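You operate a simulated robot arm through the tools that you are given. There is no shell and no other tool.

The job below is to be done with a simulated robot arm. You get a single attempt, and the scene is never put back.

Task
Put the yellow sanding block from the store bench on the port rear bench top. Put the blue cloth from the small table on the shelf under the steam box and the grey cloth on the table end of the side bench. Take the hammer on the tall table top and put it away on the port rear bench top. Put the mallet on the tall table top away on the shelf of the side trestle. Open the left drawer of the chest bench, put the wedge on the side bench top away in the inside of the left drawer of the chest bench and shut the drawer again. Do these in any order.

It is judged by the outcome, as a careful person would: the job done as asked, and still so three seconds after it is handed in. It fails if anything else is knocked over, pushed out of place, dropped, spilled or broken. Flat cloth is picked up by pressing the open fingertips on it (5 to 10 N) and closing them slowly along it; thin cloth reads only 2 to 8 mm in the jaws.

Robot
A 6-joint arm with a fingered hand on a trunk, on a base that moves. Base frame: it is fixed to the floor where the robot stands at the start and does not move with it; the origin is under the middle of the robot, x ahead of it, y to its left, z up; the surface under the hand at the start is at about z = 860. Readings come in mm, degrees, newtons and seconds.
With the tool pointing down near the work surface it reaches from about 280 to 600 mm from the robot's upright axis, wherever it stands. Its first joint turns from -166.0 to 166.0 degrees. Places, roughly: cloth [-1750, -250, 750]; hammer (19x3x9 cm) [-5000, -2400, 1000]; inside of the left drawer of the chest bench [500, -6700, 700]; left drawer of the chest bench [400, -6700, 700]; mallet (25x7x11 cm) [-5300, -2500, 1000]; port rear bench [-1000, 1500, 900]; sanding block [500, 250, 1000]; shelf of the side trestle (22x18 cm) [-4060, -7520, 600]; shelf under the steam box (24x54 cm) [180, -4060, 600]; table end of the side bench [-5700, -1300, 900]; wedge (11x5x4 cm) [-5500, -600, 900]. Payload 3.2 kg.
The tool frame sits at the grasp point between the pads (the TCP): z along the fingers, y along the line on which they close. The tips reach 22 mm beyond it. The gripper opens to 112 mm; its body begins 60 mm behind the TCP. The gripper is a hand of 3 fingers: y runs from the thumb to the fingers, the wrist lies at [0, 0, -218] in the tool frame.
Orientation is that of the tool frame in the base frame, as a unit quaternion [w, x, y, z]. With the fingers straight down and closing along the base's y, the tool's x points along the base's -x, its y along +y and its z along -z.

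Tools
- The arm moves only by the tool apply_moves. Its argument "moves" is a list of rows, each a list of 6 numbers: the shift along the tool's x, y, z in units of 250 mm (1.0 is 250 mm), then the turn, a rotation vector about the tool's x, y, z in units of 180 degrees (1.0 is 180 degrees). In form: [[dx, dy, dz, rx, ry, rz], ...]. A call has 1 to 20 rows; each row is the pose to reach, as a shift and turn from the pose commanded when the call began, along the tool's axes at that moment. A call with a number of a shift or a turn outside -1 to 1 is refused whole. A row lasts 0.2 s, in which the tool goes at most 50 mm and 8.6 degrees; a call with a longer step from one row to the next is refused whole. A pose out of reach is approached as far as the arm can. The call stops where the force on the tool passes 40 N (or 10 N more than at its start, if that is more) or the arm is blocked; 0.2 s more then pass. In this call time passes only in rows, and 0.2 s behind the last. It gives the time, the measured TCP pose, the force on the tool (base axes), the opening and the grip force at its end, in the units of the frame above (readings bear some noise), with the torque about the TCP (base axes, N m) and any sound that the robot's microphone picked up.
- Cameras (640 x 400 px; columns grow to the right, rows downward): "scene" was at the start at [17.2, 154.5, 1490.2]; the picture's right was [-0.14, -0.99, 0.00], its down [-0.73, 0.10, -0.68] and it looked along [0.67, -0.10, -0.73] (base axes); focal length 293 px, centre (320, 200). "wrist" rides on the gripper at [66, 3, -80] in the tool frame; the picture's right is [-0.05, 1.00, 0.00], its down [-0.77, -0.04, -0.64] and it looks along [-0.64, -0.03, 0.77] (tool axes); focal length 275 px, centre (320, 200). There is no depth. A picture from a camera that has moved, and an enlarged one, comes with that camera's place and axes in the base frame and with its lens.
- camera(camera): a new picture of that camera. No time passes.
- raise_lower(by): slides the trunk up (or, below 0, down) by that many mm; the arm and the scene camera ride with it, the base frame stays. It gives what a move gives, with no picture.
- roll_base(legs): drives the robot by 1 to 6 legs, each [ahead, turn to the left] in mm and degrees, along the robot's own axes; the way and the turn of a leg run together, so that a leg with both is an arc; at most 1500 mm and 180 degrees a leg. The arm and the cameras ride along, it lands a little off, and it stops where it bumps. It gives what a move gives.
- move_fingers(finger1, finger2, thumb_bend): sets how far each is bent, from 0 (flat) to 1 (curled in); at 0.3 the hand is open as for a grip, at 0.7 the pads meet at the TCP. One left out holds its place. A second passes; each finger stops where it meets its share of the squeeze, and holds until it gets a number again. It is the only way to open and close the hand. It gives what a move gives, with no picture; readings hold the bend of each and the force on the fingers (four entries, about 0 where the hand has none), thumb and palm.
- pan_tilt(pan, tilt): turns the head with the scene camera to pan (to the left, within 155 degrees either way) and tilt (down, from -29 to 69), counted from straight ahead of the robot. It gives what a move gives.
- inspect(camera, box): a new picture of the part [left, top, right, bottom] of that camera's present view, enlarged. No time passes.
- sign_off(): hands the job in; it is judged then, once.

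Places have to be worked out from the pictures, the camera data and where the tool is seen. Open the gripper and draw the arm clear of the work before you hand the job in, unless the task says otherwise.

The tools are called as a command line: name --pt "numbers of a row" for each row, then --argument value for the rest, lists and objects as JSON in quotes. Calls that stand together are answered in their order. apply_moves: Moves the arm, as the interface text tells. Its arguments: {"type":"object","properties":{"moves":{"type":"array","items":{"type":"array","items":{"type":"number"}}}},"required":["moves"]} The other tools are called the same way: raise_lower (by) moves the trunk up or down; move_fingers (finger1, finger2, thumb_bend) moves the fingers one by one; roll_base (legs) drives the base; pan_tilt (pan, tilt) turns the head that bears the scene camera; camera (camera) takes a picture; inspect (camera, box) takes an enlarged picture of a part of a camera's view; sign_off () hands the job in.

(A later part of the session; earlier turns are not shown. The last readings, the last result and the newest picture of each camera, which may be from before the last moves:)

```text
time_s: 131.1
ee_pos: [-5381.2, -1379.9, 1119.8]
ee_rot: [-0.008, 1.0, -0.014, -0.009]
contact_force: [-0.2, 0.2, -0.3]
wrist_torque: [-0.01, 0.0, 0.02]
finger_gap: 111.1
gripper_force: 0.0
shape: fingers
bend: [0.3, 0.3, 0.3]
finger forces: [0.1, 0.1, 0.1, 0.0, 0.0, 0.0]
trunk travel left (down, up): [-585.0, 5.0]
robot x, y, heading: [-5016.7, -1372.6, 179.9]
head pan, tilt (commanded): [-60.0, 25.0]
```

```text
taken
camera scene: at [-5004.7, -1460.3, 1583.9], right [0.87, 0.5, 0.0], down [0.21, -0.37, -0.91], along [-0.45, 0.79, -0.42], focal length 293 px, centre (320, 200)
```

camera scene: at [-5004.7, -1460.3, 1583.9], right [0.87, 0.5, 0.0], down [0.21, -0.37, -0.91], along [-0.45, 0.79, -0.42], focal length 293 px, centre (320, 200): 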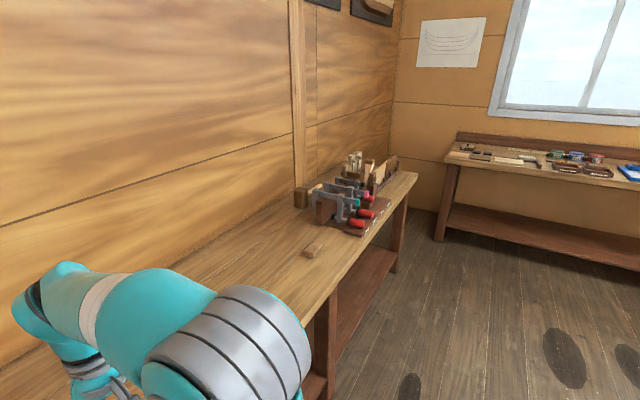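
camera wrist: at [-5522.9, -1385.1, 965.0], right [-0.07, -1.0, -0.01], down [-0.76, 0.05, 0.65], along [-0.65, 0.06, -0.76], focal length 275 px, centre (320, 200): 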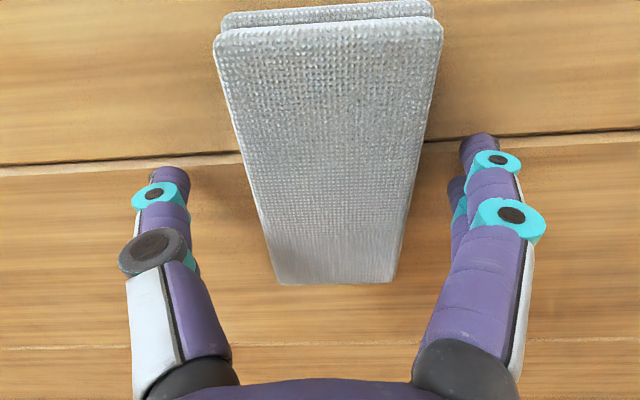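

The grey cloth lies on the table end. Next I zoom in on the hammer and mallet on the tall table, and on the wedge.

inspect --camera "scene" --box '[260, 200, 420, 300]'

pan_tilt --pan 70 --tilt 35

camera --camera "scene"

inspect --camera "scene" --box '[180, 140, 420, 290]'

```text
4.00 times, centred on (340, 250) of scene
camera zoom: at [-5004.7, -1460.3, 1583.9], right [0.87, 0.5, 0.0], down [0.21, -0.37, -0.91], along [-0.45, 0.79, -0.42], focal length 1171 px, centre (240, 0)
```

zoom: 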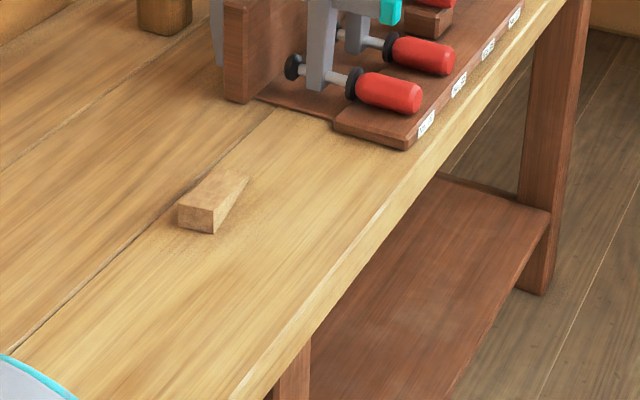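

```text
time_s: 133.2
ee_pos: [-5381.9, -1379.6, 1121.5]
ee_rot: [-0.008, 1.0, -0.014, -0.009]
contact_force: [0.4, 0.0, 0.7]
wrist_torque: [-0.03, -0.01, 0.02]
finger_gap: 111.2
gripper_force: 0.0
shape: fingers
bend: [0.3, 0.3, 0.3]
finger forces: [0.0, 0.0, 0.0, 0.1, 0.0, 0.0]
trunk travel left (down, up): [-585.0, 5.0]
robot x, y, heading: [-5015.6, -1374.1, 180.0]
head pan, tilt (commanded): [70.0, 35.0]
```

```text
taken
camera scene: at [-4989.1, -1622.8, 1568.1], right [-0.94, 0.34, 0.0], down [0.2, 0.54, -0.82], along [-0.28, -0.77, -0.57], focal length 293 px, centre (320, 200)
```

scene: 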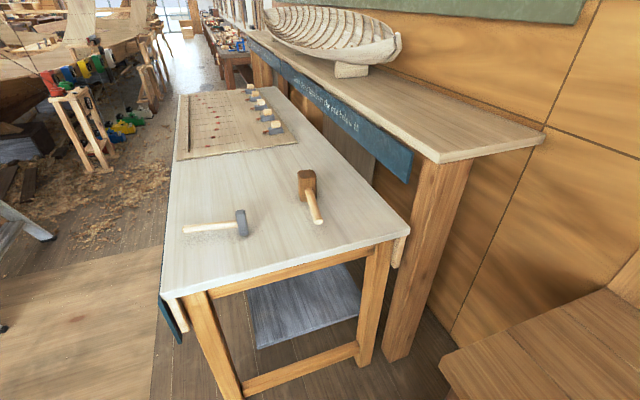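

```text
2.67 times, centred on (300, 215) of scene
camera zoom: at [-4989.1, -1622.8, 1568.1], right [-0.94, 0.34, 0.0], down [0.2, 0.54, -0.82], along [-0.28, -0.77, -0.57], focal length 781 px, centre (373, 160)
```

zoom: 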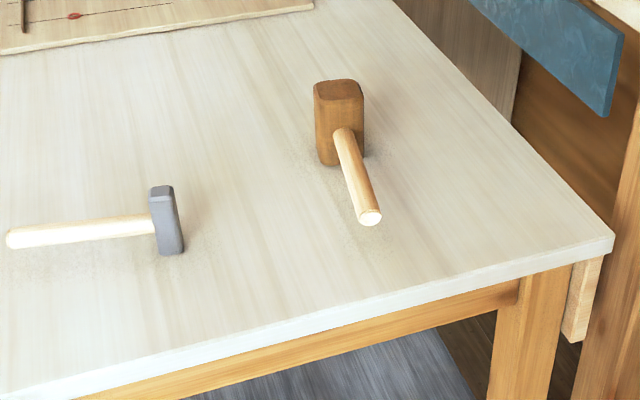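

The hammer stands on its head at ≈[-5004, -2387] with its handle level toward +x; the mallet's head is at ≈[-5255, -2500] with its handle toward +y; the table top is near z 925. I move round to stand in front of the table's right end, facing -y.

roll_base --legs '[[-110, 0], [0, 90], [420, 0]]'

pan_tilt --pan 0 --tilt 45

camera --camera "scene"

camera --camera "wrist"

```text
time_s: 140.2
ee_pos: [-4955.1, -2146.2, 1120.9]
ee_rot: [0.001, 0.742, 0.67, -0.013]
contact_force: [-0.2, -0.1, 0.3]
wrist_torque: [0.0, 0.01, 0.04]
finger_gap: 111.2
gripper_force: 0.0
shape: fingers
bend: [0.3, 0.3, 0.3]
finger forces: [0.0, 0.1, 0.0, 0.1, 0.0, 0.0]
trunk travel left (down, up): [-585.0, 5.0]
robot x, y, heading: [-4937.6, -1779.6, -94.2]
head pan, tilt (commanded): [70.0, 35.0]
```

```text
time_s: 141.6
ee_pos: [-4955.9, -2145.4, 1120.2]
ee_rot: [0.001, 0.741, 0.671, -0.013]
contact_force: [1.1, -0.6, 0.0]
wrist_torque: [-0.01, 0.01, 0.01]
finger_gap: 111.1
gripper_force: 0.0
shape: fingers
bend: [0.3, 0.3, 0.3]
finger forces: [0.0, 0.0, 0.1, 0.1, 0.0, 0.0]
trunk travel left (down, up): [-585.0, 5.0]
robot x, y, heading: [-4936.7, -1781.0, -94.4]
head pan, tilt (commanded): [0.0, 45.0]
```

```text
taken
camera scene: at [-4772.0, -1814.9, 1553.3], right [-1.0, 0.07, 0.0], down [0.05, 0.7, -0.71], along [-0.05, -0.71, -0.71], focal length 293 px, centre (320, 200)
```

scene: 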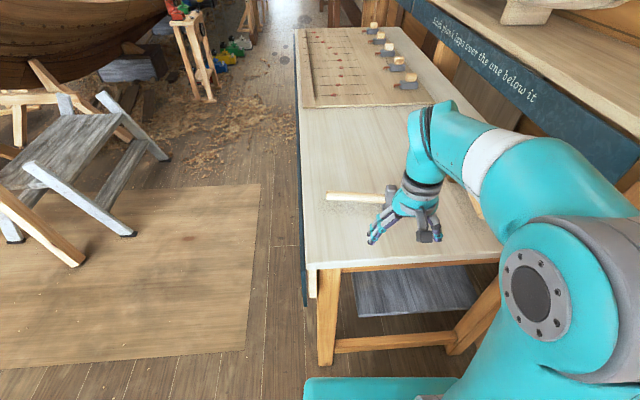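

```text
taken
camera wrist: at [-4944.6, -2079.0, 1199.8], right [0.99, -0.15, -0.01], down [-0.1, -0.75, 0.65], along [-0.11, -0.64, -0.76], focal length 275 px, centre (320, 200)
```

wrist: 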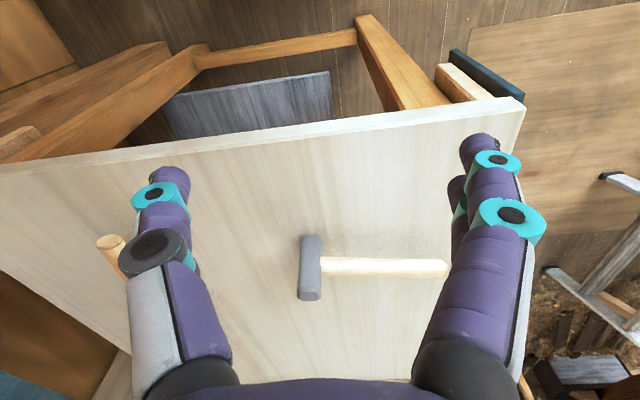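

Triangulating again puts the table top at z≈940, hammer head at ≈[-5003, -2367] (top ≈1030) with the handle level toward +x. I'll grip the head's upper part from above with the natural hand bearing; first I close the distance a little.

roll_base --legs '[[90, 0]]'

inspect --camera "wrist" --box '[200, 150, 520, 350]'

camera --camera "scene"

```text
time_s: 142.7
ee_pos: [-4962.2, -2239.9, 1120.0]
ee_rot: [0.0, 0.742, 0.671, -0.013]
contact_force: [-0.2, 0.6, -0.7]
wrist_torque: [0.01, 0.03, 0.0]
finger_gap: 111.2
gripper_force: 0.0
shape: fingers
bend: [0.3, 0.3, 0.3]
finger forces: [0.0, 0.1, 0.0, 0.0, 0.1, 0.0]
trunk travel left (down, up): [-585.0, 5.0]
robot x, y, heading: [-4945.3, -1878.9, -94.3]
head pan, tilt (commanded): [0.0, 45.0]
```

```text
2.00 times, centred on (360, 250) of wrist
camera zoom: at [-4951.2, -2174.5, 1199.4], right [0.99, -0.15, -0.01], down [-0.1, -0.75, 0.65], along [-0.11, -0.64, -0.76], focal length 551 px, centre (240, 100)
```

zoom: 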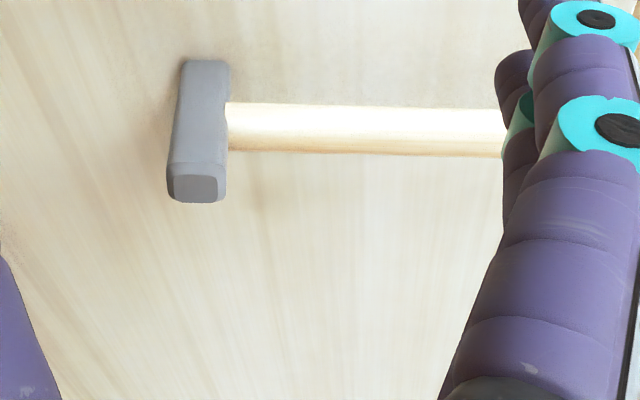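

```text
taken
camera scene: at [-4779.1, -1910.4, 1553.3], right [-1.0, 0.07, 0.0], down [0.05, 0.71, -0.71], along [-0.05, -0.7, -0.71], focal length 293 px, centre (320, 200)
```

scene: 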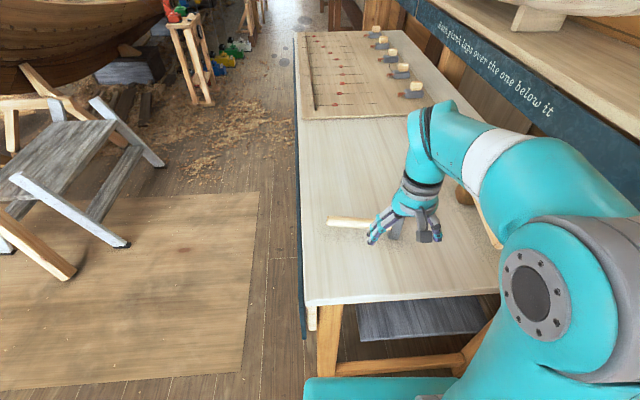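

The head's top face is centred at ≈[-5004, -2366]. I move above it at z≈1075 and align with the handle.

apply_moves --pt "-0.13 -0.028 0.045 0 0 0.006" --pt "-0.26 -0.056 0.09 0 0 0.012" --pt "-0.39 -0.085 0.135 0 0 0.018" --pt "-0.518 -0.113 0.18 0 0 0.024"

camera --camera "wrist"

inspect --camera "scene" --box '[300, 120, 500, 245]'

```text
time_s: 143.7
ee_pos: [-5001.4, -2365.8, 1077.5]
ee_rot: [0.002, 0.766, 0.643, -0.012]
contact_force: [0.2, -0.1, 0.3]
wrist_torque: [0.01, 0.01, -0.01]
finger_gap: 111.5
gripper_force: 0.0
shape: fingers
bend: [0.3, 0.3, 0.3]
finger forces: [0.1, 0.1, 0.0, 0.0, 0.0, 0.1]
trunk travel left (down, up): [-585.0, 5.0]
robot x, y, heading: [-4941.8, -1873.4, -94.2]
head pan, tilt (commanded): [0.0, 45.0]
```

```text
taken
camera wrist: at [-4986.2, -2301.4, 1155.7], right [0.98, -0.22, -0.01], down [-0.16, -0.74, 0.65], along [-0.15, -0.63, -0.76], focal length 275 px, centre (320, 200)
```

wrist: 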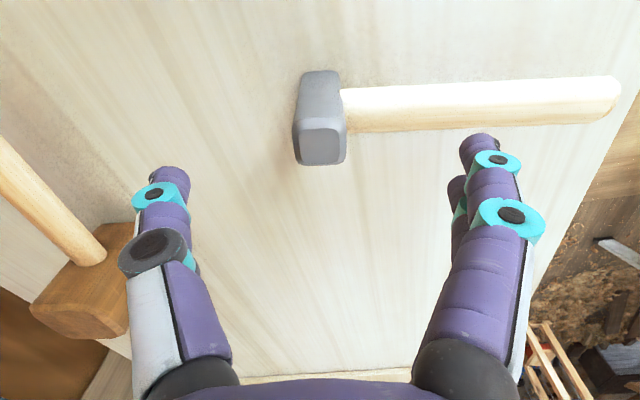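

```text
3.20 times, centred on (400, 182) of scene
camera zoom: at [-4779.2, -1909.6, 1553.3], right [-1.0, 0.07, 0.0], down [0.05, 0.71, -0.71], along [-0.05, -0.7, -0.71], focal length 937 px, centre (64, 256)
```

zoom: 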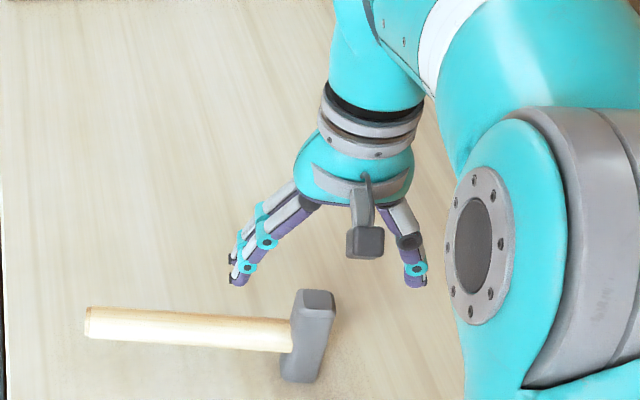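

The hand is centred over the head. I lower to z≈1027, keeping the fingers just above the handle, and close on the head's top.

apply_moves --pt "0 0 0.08 0 0 0" --pt "0 0 0.15 0 0 0" --pt "0 0 0.2 0 0 0"

inspect --camera "scene" --box '[300, 120, 500, 245]'

camera --camera "wrist"

```text
time_s: 144.5
ee_pos: [-5003.5, -2365.9, 1030.1]
ee_rot: [0.001, 0.766, 0.643, -0.012]
contact_force: [-0.1, 0.0, -0.2]
wrist_torque: [-0.01, 0.01, 0.0]
finger_gap: 110.9
gripper_force: 0.0
shape: fingers
bend: [0.3, 0.3, 0.3]
finger forces: [0.1, 0.0, 0.1, 0.0, 0.0, 0.0]
trunk travel left (down, up): [-585.0, 5.0]
robot x, y, heading: [-4942.2, -1873.2, -94.1]
head pan, tilt (commanded): [0.0, 45.0]
```

```text
3.20 times, centred on (400, 182) of scene
camera zoom: at [-4779.0, -1908.8, 1553.3], right [-1.0, 0.07, 0.0], down [0.05, 0.71, -0.71], along [-0.05, -0.71, -0.71], focal length 937 px, centre (64, 256)
```

zoom: 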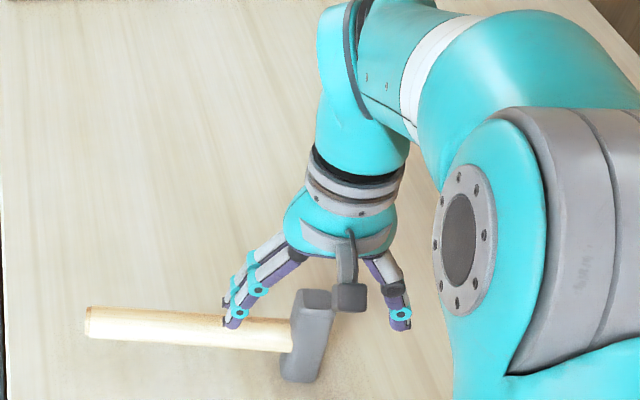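

```text
taken
camera wrist: at [-4986.9, -2300.4, 1108.3], right [0.98, -0.22, -0.01], down [-0.16, -0.74, 0.65], along [-0.15, -0.63, -0.76], focal length 275 px, centre (320, 200)
```

wrist: 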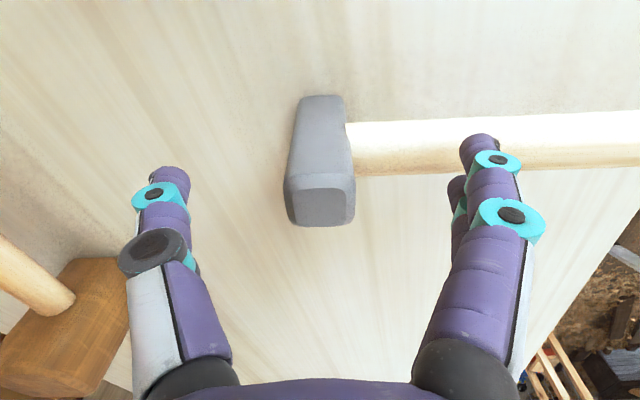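

The fingers clear the handle. I lower 7 mm more and close on the head.

apply_moves --pt "0 0 0.028 0 0 0"

move_fingers --finger1 0.6 --finger2 0.6 --thumb_bend 0.6

camera --camera "wrist"

inspect --camera "scene" --box '[300, 120, 500, 245]'

```text
time_s: 144.9
ee_pos: [-5002.1, -2366.4, 1022.0]
ee_rot: [0.001, 0.766, 0.642, -0.013]
contact_force: [-0.1, -0.2, -0.9]
wrist_torque: [0.04, -0.01, 0.02]
finger_gap: 111.1
gripper_force: 0.0
shape: fingers
bend: [0.3, 0.3, 0.3]
finger forces: [0.1, 0.1, 0.0, 0.0, 0.1, 0.1]
trunk travel left (down, up): [-585.0, 5.0]
robot x, y, heading: [-4941.4, -1874.5, -94.3]
head pan, tilt (commanded): [0.0, 45.0]
```

```text
time_s: 145.9
ee_pos: [-5000.6, -2366.8, 1023.8]
ee_rot: [0.003, 0.766, 0.643, -0.014]
contact_force: [4.1, -4.6, 24.1]
wrist_torque: [-0.37, -0.73, -0.08]
finger_gap: 28.7
gripper_force: 12.2
shape: fingers
bend: [0.6, 0.62, 0.6]
finger forces: [0.6, 23.3, 0.0, 0.0, 0.1, 0.1]
trunk travel left (down, up): [-585.0, 5.0]
robot x, y, heading: [-4941.2, -1879.5, -94.5]
head pan, tilt (commanded): [0.0, 45.0]
```

```text
taken
camera wrist: at [-4986.3, -2300.6, 1102.7], right [0.98, -0.22, -0.01], down [-0.16, -0.74, 0.66], along [-0.15, -0.64, -0.76], focal length 275 px, centre (320, 200)
```

wrist: 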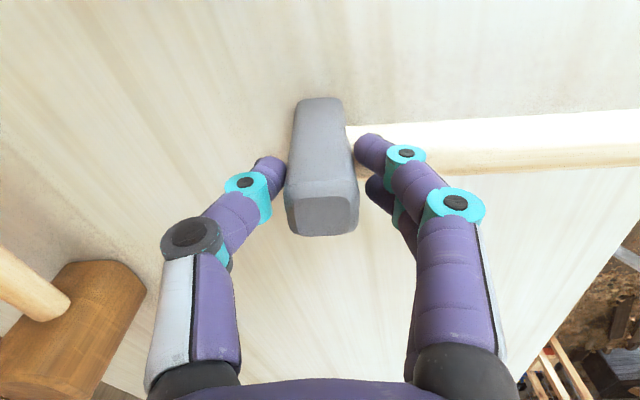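

```text
3.20 times, centred on (400, 182) of scene
camera zoom: at [-4777.9, -1907.2, 1553.4], right [-1.0, 0.07, 0.0], down [0.05, 0.7, -0.71], along [-0.05, -0.71, -0.71], focal length 937 px, centre (64, 256)
```

zoom: 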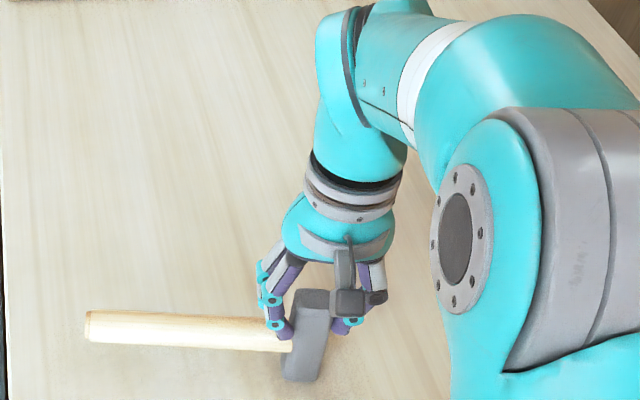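

One finger is pressing on the handle (23 N), so I raise about 8 mm and then close further on the head.

apply_moves --pt "0 0 -0.016 0 0 0" --pt "0 0 -0.034 0 0 0"

move_fingers --finger1 0.68 --finger2 0.68 --thumb_bend 0.68

camera --camera "wrist"

inspect --camera "scene" --box '[300, 120, 500, 245]'

```text
time_s: 146.5
ee_pos: [-5004.3, -2365.2, 1031.0]
ee_rot: [0.0, 0.767, 0.642, -0.013]
contact_force: [1.2, 0.0, 0.5]
wrist_torque: [-0.02, -0.01, 0.02]
finger_gap: 28.6
gripper_force: 0.1
shape: fingers
bend: [0.59, 0.59, 0.6]
finger forces: [0.4, 0.5, 0.0, 0.0, 0.1, 0.1]
trunk travel left (down, up): [-585.0, 5.0]
robot x, y, heading: [-4946.6, -1874.4, -94.3]
head pan, tilt (commanded): [0.0, 45.0]
```

```text
time_s: 147.5
ee_pos: [-5002.9, -2367.7, 1031.1]
ee_rot: [0.001, 0.766, 0.643, -0.012]
contact_force: [-0.3, 0.3, 0.0]
wrist_torque: [0.01, 0.01, 0.0]
finger_gap: 25.3
gripper_force: 7.6
shape: fingers
bend: [0.61, 0.61, 0.64]
finger forces: [3.7, 3.8, 0.0, 0.0, 7.4, 0.1]
trunk travel left (down, up): [-585.0, 5.0]
robot x, y, heading: [-4942.2, -1871.9, -94.2]
head pan, tilt (commanded): [0.0, 45.0]
```

```text
taken
camera wrist: at [-4988.1, -2301.5, 1110.0], right [0.98, -0.22, -0.01], down [-0.16, -0.74, 0.65], along [-0.15, -0.63, -0.76], focal length 275 px, centre (320, 200)
```

wrist: 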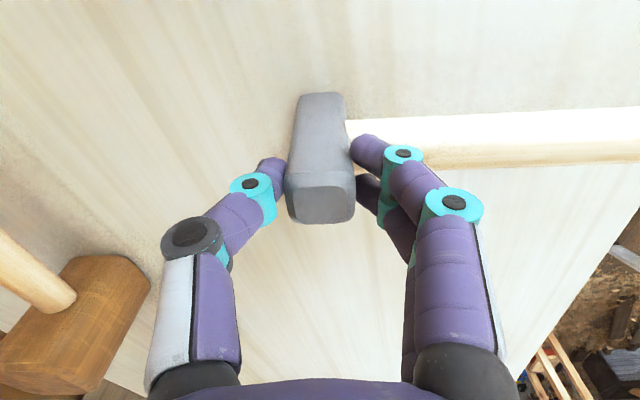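

```text
3.20 times, centred on (400, 182) of scene
camera zoom: at [-4779.0, -1909.4, 1553.3], right [-1.0, 0.07, 0.0], down [0.05, 0.71, -0.71], along [-0.05, -0.7, -0.71], focal length 937 px, centre (64, 256)
```

zoom: 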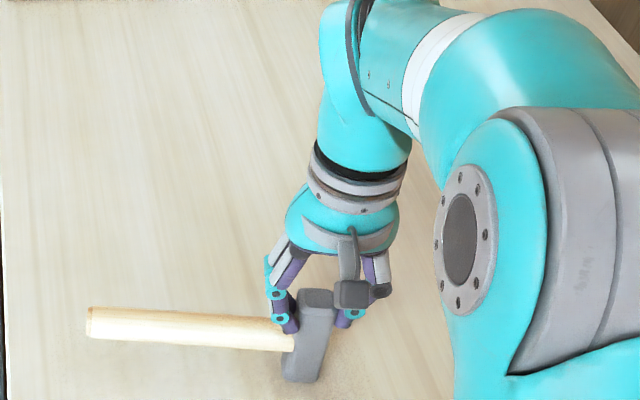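

The head is between the fingers (25 mm, 7.6 N). I squeeze more firmly, then lift a little to test.

move_fingers --finger1 0.85 --finger2 0.85 --thumb_bend 0.85

apply_moves --pt "0 0 -0.04 0 0 0" --pt "0 0 -0.1 0 0 0"

camera --camera "wrist"

inspect --camera "scene" --box '[300, 120, 500, 245]'

```text
time_s: 148.5
ee_pos: [-5003.2, -2366.9, 1031.9]
ee_rot: [0.001, 0.766, 0.643, -0.013]
contact_force: [0.3, -0.3, 0.7]
wrist_torque: [-0.01, -0.05, 0.01]
finger_gap: 18.4
gripper_force: 23.7
shape: fingers
bend: [0.64, 0.58, 0.69]
finger forces: [12.5, 12.4, 0.0, 0.0, 22.3, 0.1]
trunk travel left (down, up): [-585.0, 5.0]
robot x, y, heading: [-4940.5, -1880.3, -94.1]
head pan, tilt (commanded): [0.0, 45.0]
```

```text
time_s: 149.1
ee_pos: [-5003.0, -2366.6, 1056.2]
ee_rot: [0.001, 0.766, 0.643, -0.012]
contact_force: [-0.4, -0.7, -6.1]
wrist_torque: [0.06, 0.04, 0.01]
finger_gap: 17.9
gripper_force: 23.6
shape: fingers
bend: [0.64, 0.57, 0.7]
finger forces: [12.4, 12.5, 0.1, 0.0, 22.2, 0.0]
trunk travel left (down, up): [-585.0, 5.0]
robot x, y, heading: [-4942.8, -1878.6, -94.2]
head pan, tilt (commanded): [0.0, 45.0]
```

```text
taken
camera wrist: at [-4987.0, -2301.0, 1134.6], right [0.98, -0.22, -0.01], down [-0.16, -0.74, 0.65], along [-0.15, -0.63, -0.76], focal length 275 px, centre (320, 200)
```

wrist: 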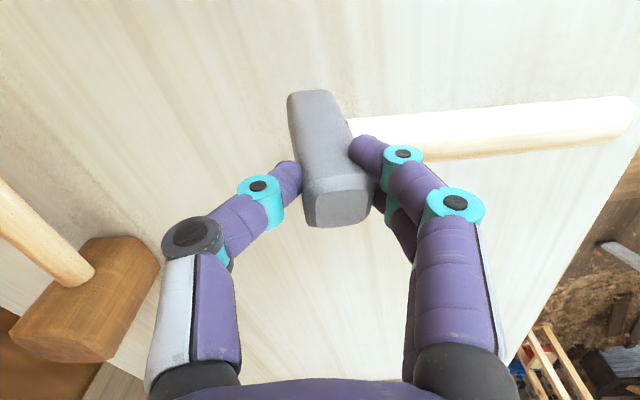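

```text
3.20 times, centred on (400, 182) of scene
camera zoom: at [-4779.0, -1909.3, 1553.3], right [-1.0, 0.07, 0.0], down [0.05, 0.71, -0.71], along [-0.05, -0.7, -0.71], focal length 937 px, centre (64, 256)
```

zoom: 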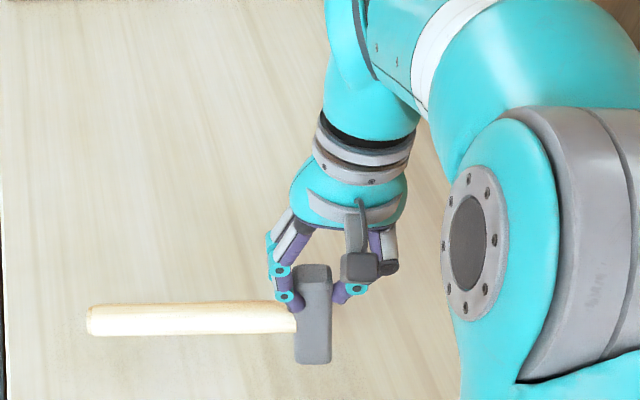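

The hammer hangs securely (≈6 N weight). I lift higher, draw it back toward the robot and back away from the table.

apply_moves --pt "0 0 -0.12 0 0 0" --pt "0 0 -0.24 0 0 0" --pt "0.1 0 -0.32 0 0 0" --pt "0.24 0 -0.36 0 0 0" --pt "0.38 0 -0.38 0 0 0" --pt "0.5 0 -0.4 0 0 0"

camera --camera "wrist"

camera --camera "scene"

```text
time_s: 150.5
ee_pos: [-4982.0, -2240.0, 1153.6]
ee_rot: [0.001, 0.766, 0.643, -0.013]
contact_force: [-0.4, 0.1, -5.9]
wrist_torque: [0.06, 0.03, 0.0]
finger_gap: 17.7
gripper_force: 24.0
shape: fingers
bend: [0.64, 0.57, 0.71]
finger forces: [12.8, 12.5, 0.1, 0.1, 22.3, 0.0]
trunk travel left (down, up): [-585.0, 5.0]
robot x, y, heading: [-4943.9, -1873.4, -94.2]
head pan, tilt (commanded): [0.0, 45.0]
```

```text
taken
camera wrist: at [-4966.5, -2174.8, 1232.5], right [0.98, -0.22, -0.01], down [-0.16, -0.74, 0.65], along [-0.15, -0.63, -0.76], focal length 275 px, centre (320, 200)
```

wrist: 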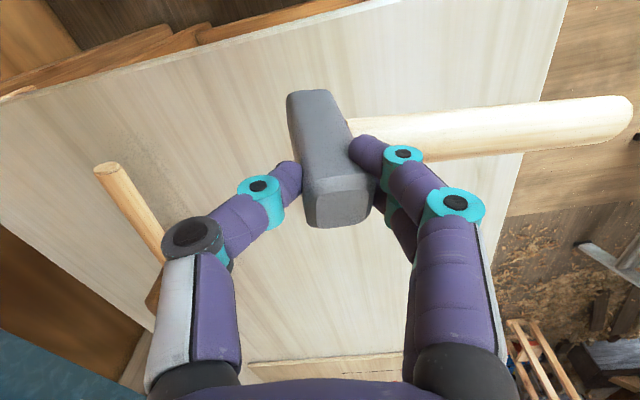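

```text
taken
camera scene: at [-4778.9, -1908.3, 1553.3], right [-1.0, 0.07, 0.0], down [0.05, 0.7, -0.71], along [-0.05, -0.71, -0.71], focal length 293 px, centre (320, 200)
```

scene: 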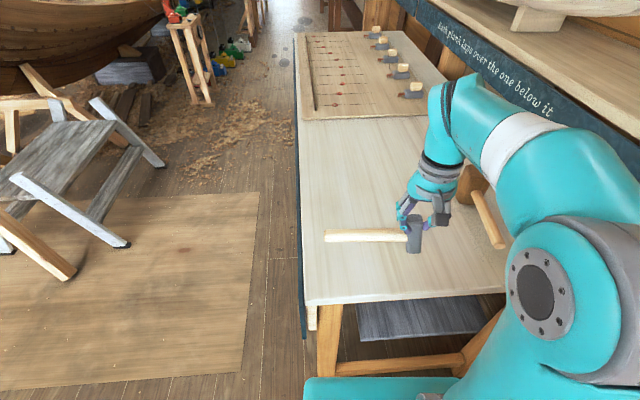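

The hammer stays steady in the grip. I back away and drive toward the port rear bench by the open floor, keeping well clear of the small table.

roll_base --legs '[[-300, 0], [0, 137.7], [1325, 0], [1325, 0]]'

pan_tilt --pan 0 --tilt 25

camera --camera "scene"

camera --camera "wrist"

```text
time_s: 170.7
ee_pos: [-2692.2, 462.8, 1153.5]
ee_rot: [0.012, -0.321, 0.947, -0.004]
contact_force: [-0.6, 0.5, -5.5]
wrist_torque: [-0.06, -0.03, -0.01]
finger_gap: 17.8
gripper_force: 24.3
shape: fingers
bend: [0.64, 0.57, 0.71]
finger forces: [12.9, 12.6, 0.0, 0.0, 22.4, 0.0]
trunk travel left (down, up): [-585.0, 5.0]
robot x, y, heading: [-2968.4, 219.8, 43.1]
head pan, tilt (commanded): [0.0, 45.0]
```

```text
time_s: 171.6
ee_pos: [-2694.2, 462.4, 1153.5]
ee_rot: [0.012, -0.321, 0.947, -0.003]
contact_force: [0.5, -0.1, -6.7]
wrist_torque: [-0.07, 0.02, 0.02]
finger_gap: 17.9
gripper_force: 24.0
shape: fingers
bend: [0.64, 0.57, 0.71]
finger forces: [12.8, 12.6, 0.1, 0.0, 22.3, 0.0]
trunk travel left (down, up): [-585.0, 5.0]
robot x, y, heading: [-2970.5, 217.6, 43.5]
head pan, tilt (commanded): [0.0, 25.0]
```

```text
taken
camera scene: at [-3062.5, 363.8, 1583.8], right [0.69, -0.73, 0.0], down [-0.31, -0.29, -0.91], along [0.66, 0.62, -0.42], focal length 293 px, centre (320, 200)
```

scene: 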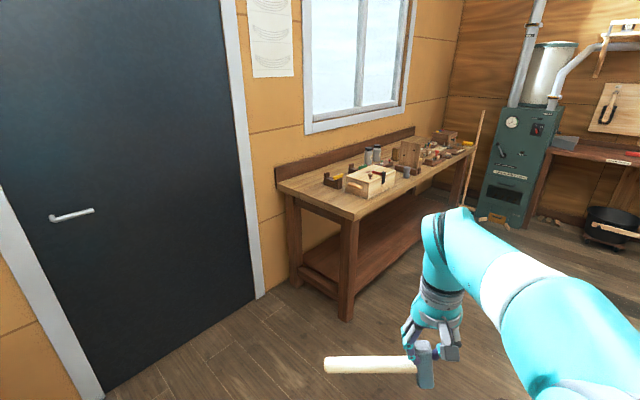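

```text
taken
camera wrist: at [-2749.9, 424.6, 1232.2], right [-0.57, 0.82, -0.01], down [0.62, 0.44, 0.65], along [0.54, 0.36, -0.76], focal length 275 px, centre (320, 200)
```

wrist: 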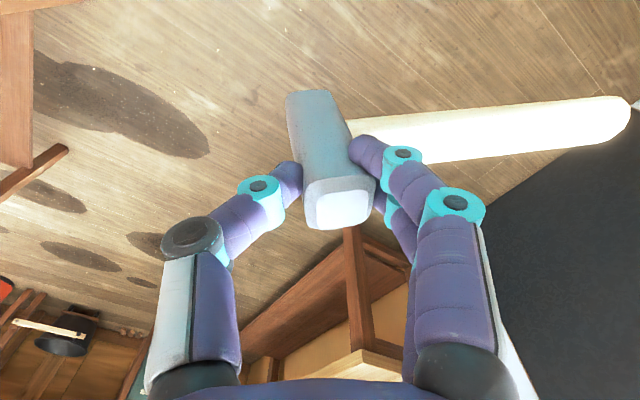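

The left end of the port rear bench shows free top beside and in front of the wooden box. I zoom in.

inspect --camera "scene" --box '[260, 110, 500, 260]'

```text
2.67 times, centred on (380, 185) of scene
camera zoom: at [-3062.5, 363.8, 1583.8], right [0.69, -0.73, 0.0], down [-0.31, -0.29, -0.91], along [0.66, 0.62, -0.42], focal length 781 px, centre (160, 240)
```

zoom: 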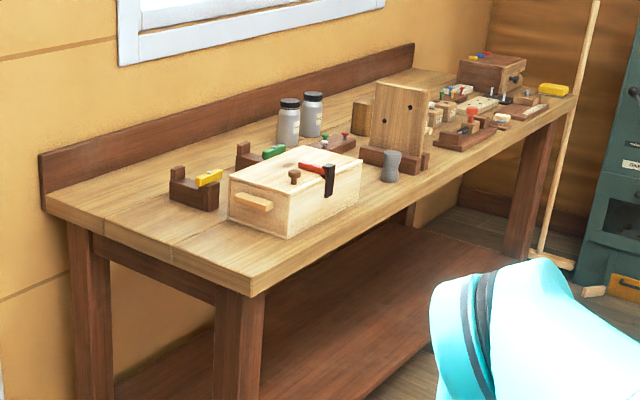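

The bench's left end is free from x≈-1985 to -1735 and y≈1145 to 1480. I drive to stand before it, facing the bench.

roll_base --legs '[[0, -30], [1190, 0], [0, 76.5], [260, 0]]'

pan_tilt --pan 0 --tilt 48

camera --camera "scene"

camera --camera "wrist"

```text
time_s: 183.8
ee_pos: [-1759.8, 1116.4, 1153.7]
ee_rot: [0.013, -0.656, 0.755, 0.001]
contact_force: [-1.0, -0.3, -5.8]
wrist_torque: [-0.04, 0.0, 0.05]
finger_gap: 17.5
gripper_force: 23.7
shape: fingers
bend: [0.64, 0.57, 0.71]
finger forces: [12.8, 12.6, 0.1, 0.1, 22.2, 0.1]
trunk travel left (down, up): [-585.0, 5.0]
robot x, y, heading: [-1783.8, 749.6, 87.8]
head pan, tilt (commanded): [0.0, 25.0]
```

```text
time_s: 184.7
ee_pos: [-1758.8, 1116.1, 1153.0]
ee_rot: [0.013, -0.656, 0.755, 0.001]
contact_force: [0.3, 0.0, -6.7]
wrist_torque: [-0.04, -0.06, -0.03]
finger_gap: 17.6
gripper_force: 23.6
shape: fingers
bend: [0.64, 0.57, 0.71]
finger forces: [12.7, 12.6, 0.1, 0.1, 22.3, 0.1]
trunk travel left (down, up): [-585.0, 5.0]
robot x, y, heading: [-1787.3, 748.5, 87.5]
head pan, tilt (commanded): [0.0, 48.0]
```

```text
taken
camera scene: at [-1953.4, 773.2, 1549.2], right [1.0, -0.04, 0.0], down [-0.03, -0.74, -0.67], along [0.03, 0.67, -0.74], focal length 293 px, centre (320, 200)
```

scene: 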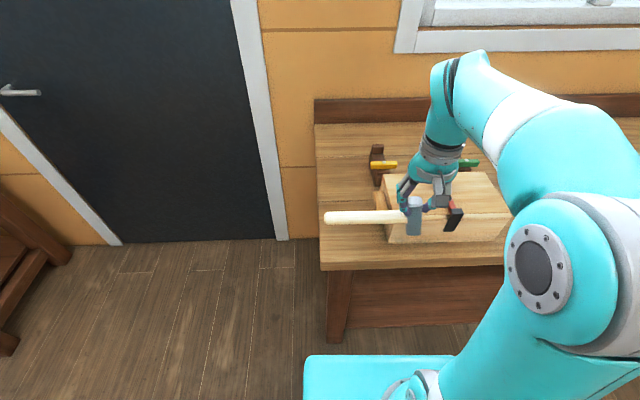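

```text
taken
camera wrist: at [-1772.6, 1048.1, 1232.2], right [-0.98, 0.19, -0.01], down [0.13, 0.75, 0.65], along [0.13, 0.64, -0.76], focal length 275 px, centre (320, 200)
```

wrist: 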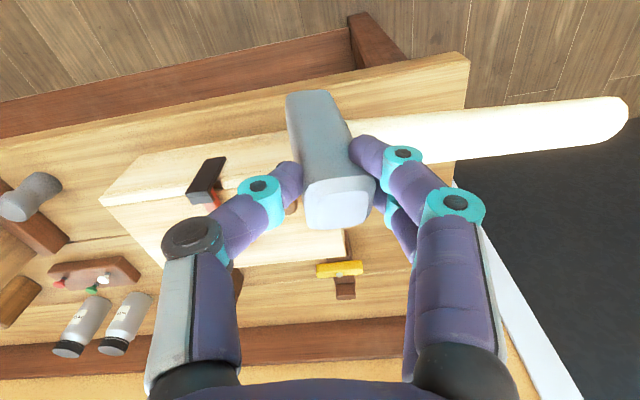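

The free patch at the left end is x -1938..-1754, so the hammer fits best diagonally. I turn the hand about 44° (handle then points back-left at 135°), staying high.

apply_moves --pt "0 0 0 0 0 0.041" --pt "0 0 0 0 0 0.082" --pt "0 0 0 0 0 0.123" --pt "0 0 0 0 0 0.165" --pt "0 0 0 0 0 0.206" --pt "0 0 0 0 0 0.247"

camera --camera "scene"

camera --camera "wrist"

```text
time_s: 186.1
ee_pos: [-1759.1, 1115.2, 1153.6]
ee_rot: [0.011, -0.32, 0.947, 0.005]
contact_force: [-0.3, 0.0, -6.0]
wrist_torque: [-0.06, -0.02, -0.03]
finger_gap: 17.8
gripper_force: 24.3
shape: fingers
bend: [0.64, 0.57, 0.71]
finger forces: [12.7, 12.7, 0.0, 0.0, 22.2, 0.0]
trunk travel left (down, up): [-585.0, 5.0]
robot x, y, heading: [-1786.1, 749.4, 87.8]
head pan, tilt (commanded): [0.0, 48.0]
```

```text
taken
camera scene: at [-1953.4, 773.2, 1549.1], right [1.0, -0.04, 0.0], down [-0.03, -0.74, -0.67], along [0.03, 0.67, -0.74], focal length 293 px, centre (320, 200)
```

scene: 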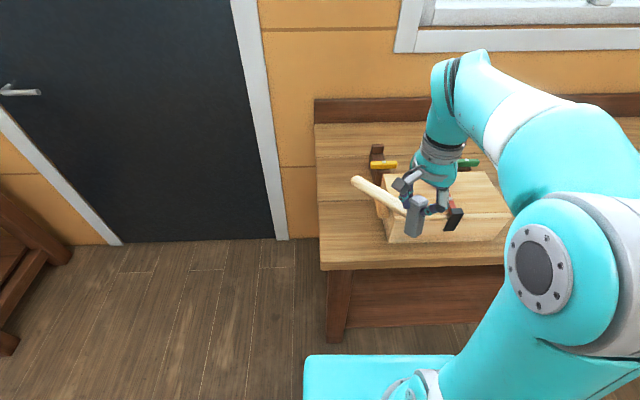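

```text
taken
camera wrist: at [-1814.2, 1075.1, 1232.4], right [-0.57, 0.82, 0.01], down [0.62, 0.43, 0.65], along [0.54, 0.38, -0.76], focal length 275 px, centre (320, 200)
```

wrist: 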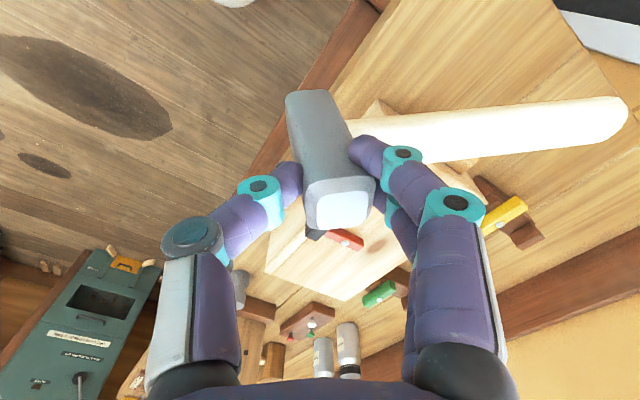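

The hand turned fully within reach; the handle points to ≈135°. I turn 20° more, move to [-1810, 1195] and come down to z≈1020.

apply_moves --pt "-0.008 0.095 0.02 0 0 0.028" --pt "-0.016 0.19 0.04 0 0 0.056" --pt "-0.024 0.284 0.06 0 0 0.084" --pt "-0.032 0.378 0.08 0 0 0.111" --pt "-0.032 0.378 0.2 0 0 0.111" --pt "-0.032 0.378 0.32 0 0 0.111" --pt "-0.032 0.378 0.43 0 0 0.111" --pt "-0.032 0.378 0.53 0 0 0.111"

camera --camera "scene"

camera --camera "wrist"

```text
time_s: 187.9
ee_pos: [-1810.4, 1196.4, 1025.0]
ee_rot: [0.01, -0.153, 0.988, 0.008]
contact_force: [-0.4, 0.1, -5.8]
wrist_torque: [-0.08, 0.03, -0.01]
finger_gap: 17.5
gripper_force: 23.9
shape: fingers
bend: [0.64, 0.57, 0.71]
finger forces: [12.4, 12.6, 0.0, 0.0, 22.2, 0.0]
trunk travel left (down, up): [-585.0, 5.0]
robot x, y, heading: [-1786.2, 747.7, 87.7]
head pan, tilt (commanded): [0.0, 48.0]
```

```text
taken
camera scene: at [-1953.6, 773.6, 1549.1], right [1.0, -0.04, 0.0], down [-0.03, -0.74, -0.67], along [0.03, 0.67, -0.74], focal length 293 px, centre (320, 200)
```

scene: 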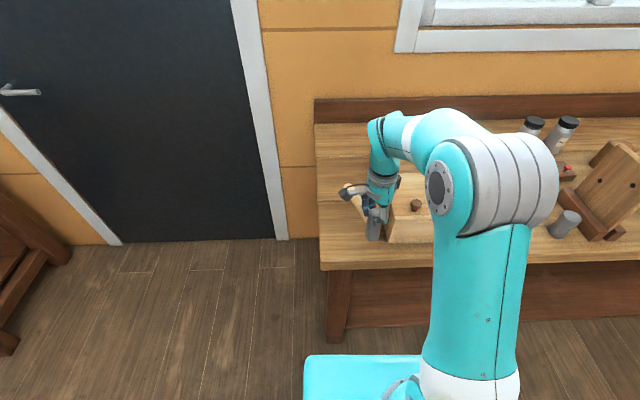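

```text
taken
camera wrist: at [-1874.9, 1177.7, 1103.2], right [-0.26, 0.97, 0.01], down [0.74, 0.19, 0.65], along [0.63, 0.18, -0.76], focal length 275 px, centre (320, 200)
```

wrist: 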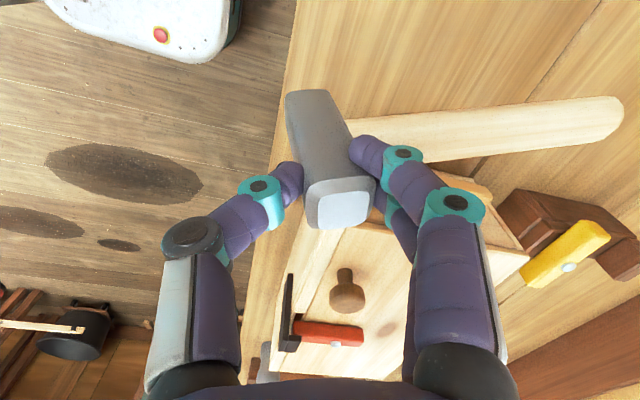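

The hammer is over the free patch, its handle pointing along the bench's left end, clear of the wooden box. I lower to just above the top.

apply_moves --pt "0 0 0.1 0 0 0" --pt "0 0 0.18 0 0 0" --pt "0 0 0.24 0 0 0"

inspect --camera "scene" --box '[300, 140, 460, 280]'

camera --camera "wrist"

```text
time_s: 188.7
ee_pos: [-1806.9, 1198.3, 962.9]
ee_rot: [0.01, -0.152, 0.988, 0.008]
contact_force: [-0.6, 0.5, -6.3]
wrist_torque: [-0.07, -0.02, 0.0]
finger_gap: 17.8
gripper_force: 23.6
shape: fingers
bend: [0.64, 0.57, 0.71]
finger forces: [12.5, 12.6, 0.0, 0.1, 22.1, 0.0]
trunk travel left (down, up): [-585.0, 5.0]
robot x, y, heading: [-1786.6, 750.9, 87.9]
head pan, tilt (commanded): [0.0, 48.0]
```

```text
2.86 times, centred on (380, 210) of scene
camera zoom: at [-1953.5, 773.6, 1549.1], right [1.0, -0.04, 0.0], down [-0.03, -0.74, -0.67], along [0.03, 0.67, -0.74], focal length 837 px, centre (149, 171)
```

zoom: 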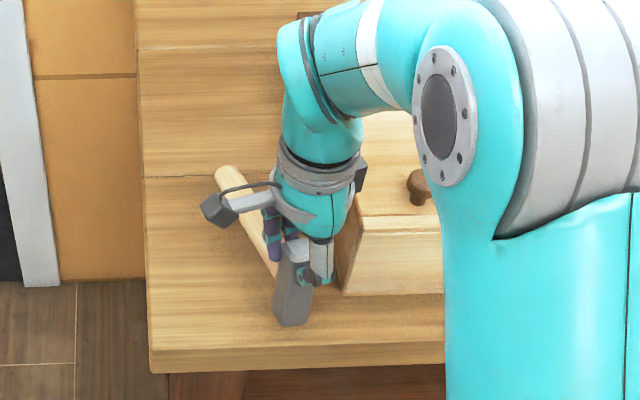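

```text
taken
camera wrist: at [-1872.6, 1178.8, 1041.0], right [-0.26, 0.97, 0.01], down [0.74, 0.19, 0.65], along [0.63, 0.18, -0.76], focal length 275 px, centre (320, 200)
```

wrist: 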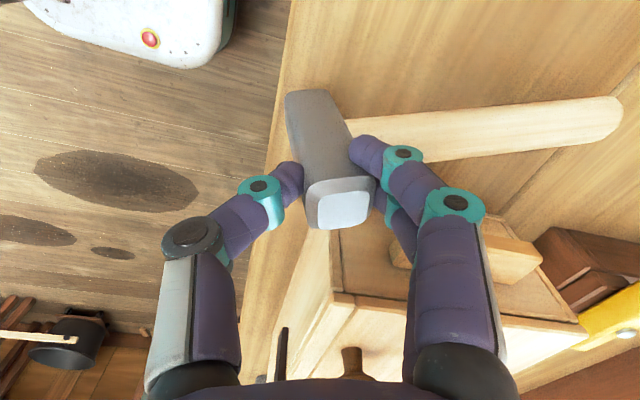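

All clear around the head. I continue down in small steps to contact.

apply_moves --pt "0 0 0.012 0 0 0" --pt "0 0 0.024 0 0 0"

apply_moves --pt "0 0 0.008 0 0 0" --pt "0 0 0.016 0 0 0"

apply_moves --pt "0 0 0.008 0 0 0" --pt "0 0 0.014 0 0 0"

```text
time_s: 189.3
ee_pos: [-1807.2, 1197.5, 957.0]
ee_rot: [0.011, -0.153, 0.988, 0.008]
contact_force: [-0.6, -1.0, -6.8]
wrist_torque: [-0.09, 0.01, 0.02]
finger_gap: 17.8
gripper_force: 23.4
shape: fingers
bend: [0.64, 0.57, 0.71]
finger forces: [12.5, 12.6, 0.1, 0.1, 22.2, 0.0]
trunk travel left (down, up): [-585.0, 5.0]
robot x, y, heading: [-1787.5, 749.0, 87.8]
head pan, tilt (commanded): [0.0, 48.0]
```

```text
time_s: 189.9
ee_pos: [-1806.1, 1198.9, 952.2]
ee_rot: [0.011, -0.152, 0.988, 0.008]
contact_force: [0.5, 0.5, -6.0]
wrist_torque: [-0.07, -0.03, 0.02]
finger_gap: 17.4
gripper_force: 23.5
shape: fingers
bend: [0.64, 0.57, 0.71]
finger forces: [12.5, 12.5, 0.1, 0.1, 22.2, 0.0]
trunk travel left (down, up): [-585.0, 5.0]
robot x, y, heading: [-1787.8, 752.2, 87.8]
head pan, tilt (commanded): [0.0, 48.0]
```

```text
time_s: 190.5
ee_pos: [-1807.9, 1196.5, 950.5]
ee_rot: [0.01, -0.153, 0.988, 0.009]
contact_force: [-3.9, -4.2, 16.9]
wrist_torque: [0.12, 0.17, 0.0]
finger_gap: 17.5
gripper_force: 27.2
shape: fingers
bend: [0.64, 0.57, 0.72]
finger forces: [13.9, 12.0, 0.1, 0.0, 28.5, 0.0]
trunk travel left (down, up): [-585.0, 5.0]
robot x, y, heading: [-1786.8, 745.7, 87.7]
head pan, tilt (commanded): [0.0, 48.0]
```

The hammer's head stands on the bench (TCP 950.5). I ease up 1 mm and open the fingers partway, then fully.

apply_moves --pt "0 0 -0.005 0 0 0"

move_fingers --finger1 0.52 --finger2 0.52 --thumb_bend 0.52

inspect --camera "scene" --box '[300, 140, 460, 280]'

camera --camera "wrist"

```text
time_s: 190.9
ee_pos: [-1807.8, 1196.9, 950.9]
ee_rot: [0.011, -0.153, 0.988, 0.008]
contact_force: [-5.1, -2.2, 13.8]
wrist_torque: [0.19, 0.15, 0.04]
finger_gap: 17.3
gripper_force: 26.2
shape: fingers
bend: [0.64, 0.57, 0.72]
finger forces: [13.9, 12.4, 0.1, 0.1, 25.8, 0.0]
trunk travel left (down, up): [-585.0, 5.0]
robot x, y, heading: [-1787.4, 747.7, 87.8]
head pan, tilt (commanded): [0.0, 48.0]
```

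```text
time_s: 191.9
ee_pos: [-1807.0, 1198.6, 950.1]
ee_rot: [0.01, -0.152, 0.988, 0.008]
contact_force: [0.2, 0.7, 0.5]
wrist_torque: [-0.02, 0.0, -0.01]
finger_gap: 48.9
gripper_force: 0.0
shape: fingers
bend: [0.52, 0.52, 0.52]
finger forces: [0.0, 0.1, 0.1, 0.1, 0.1, 0.0]
trunk travel left (down, up): [-585.0, 5.0]
robot x, y, heading: [-1783.1, 745.6, 88.2]
head pan, tilt (commanded): [0.0, 48.0]
```

```text
2.86 times, centred on (380, 210) of scene
camera zoom: at [-1953.5, 772.8, 1549.1], right [1.0, -0.04, 0.0], down [-0.03, -0.74, -0.67], along [0.03, 0.67, -0.74], focal length 837 px, centre (149, 171)
```

zoom: 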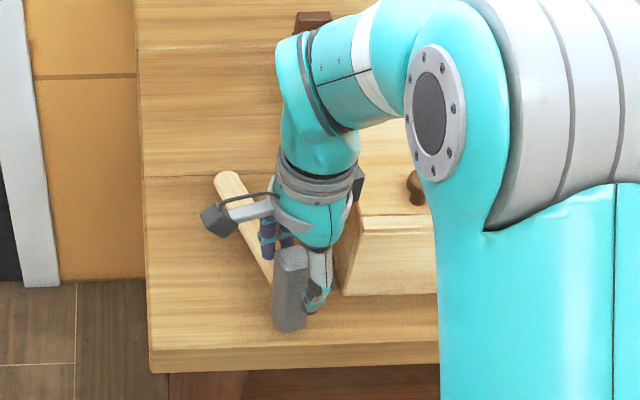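

```text
taken
camera wrist: at [-1871.9, 1179.4, 1028.2], right [-0.26, 0.97, 0.01], down [0.73, 0.19, 0.65], along [0.63, 0.18, -0.76], focal length 275 px, centre (320, 200)
```

wrist: 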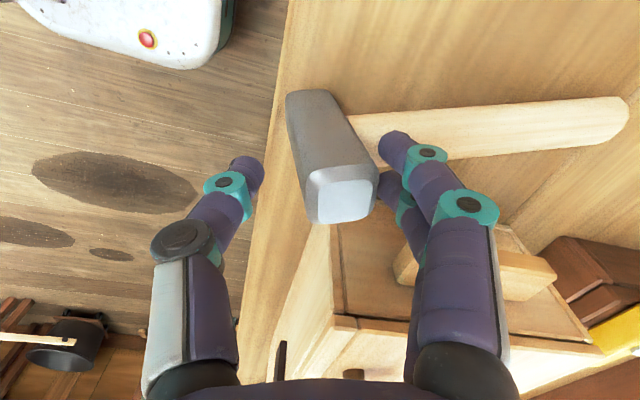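

The hammer stands by itself with the fingers clear on both sides. I lift straight up and check.

apply_moves --pt "0 0 -0.06 0 0 0" --pt "0 0 -0.16 0 0 0" --pt "0 0 -0.3 0 0 0" --pt "0 0 -0.46 0 0 0"

inspect --camera "scene" --box '[300, 140, 460, 280]'

camera --camera "wrist"

```text
time_s: 192.9
ee_pos: [-1808.6, 1195.0, 1065.3]
ee_rot: [0.01, -0.153, 0.988, 0.007]
contact_force: [-0.7, 0.9, 0.2]
wrist_torque: [-0.05, 0.04, 0.0]
finger_gap: 48.9
gripper_force: 0.0
shape: fingers
bend: [0.52, 0.52, 0.52]
finger forces: [0.1, 0.1, 0.0, 0.0, 0.0, 0.0]
trunk travel left (down, up): [-585.0, 5.0]
robot x, y, heading: [-1787.1, 746.2, 87.5]
head pan, tilt (commanded): [0.0, 48.0]
```

```text
2.86 times, centred on (380, 210) of scene
camera zoom: at [-1953.5, 772.3, 1549.1], right [1.0, -0.04, 0.0], down [-0.03, -0.74, -0.67], along [0.03, 0.67, -0.74], focal length 837 px, centre (149, 171)
```

zoom: 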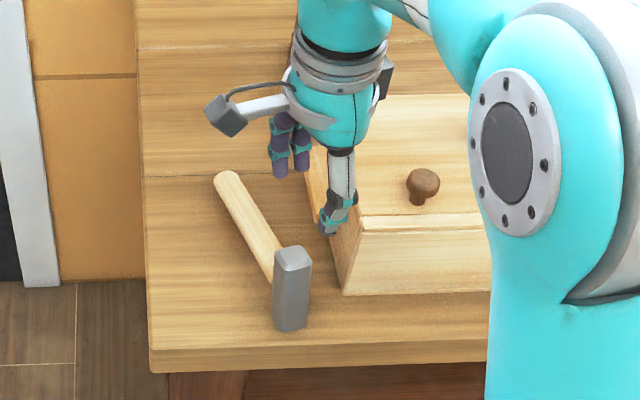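

```text
taken
camera wrist: at [-1875.0, 1176.4, 1143.7], right [-0.26, 0.97, 0.01], down [0.73, 0.19, 0.65], along [0.63, 0.18, -0.76], focal length 275 px, centre (320, 200)
```

wrist: 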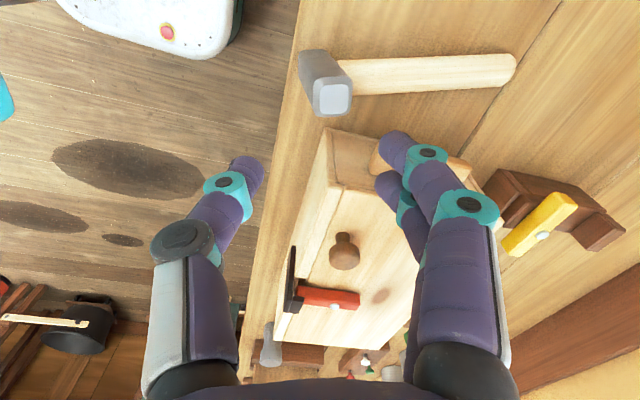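

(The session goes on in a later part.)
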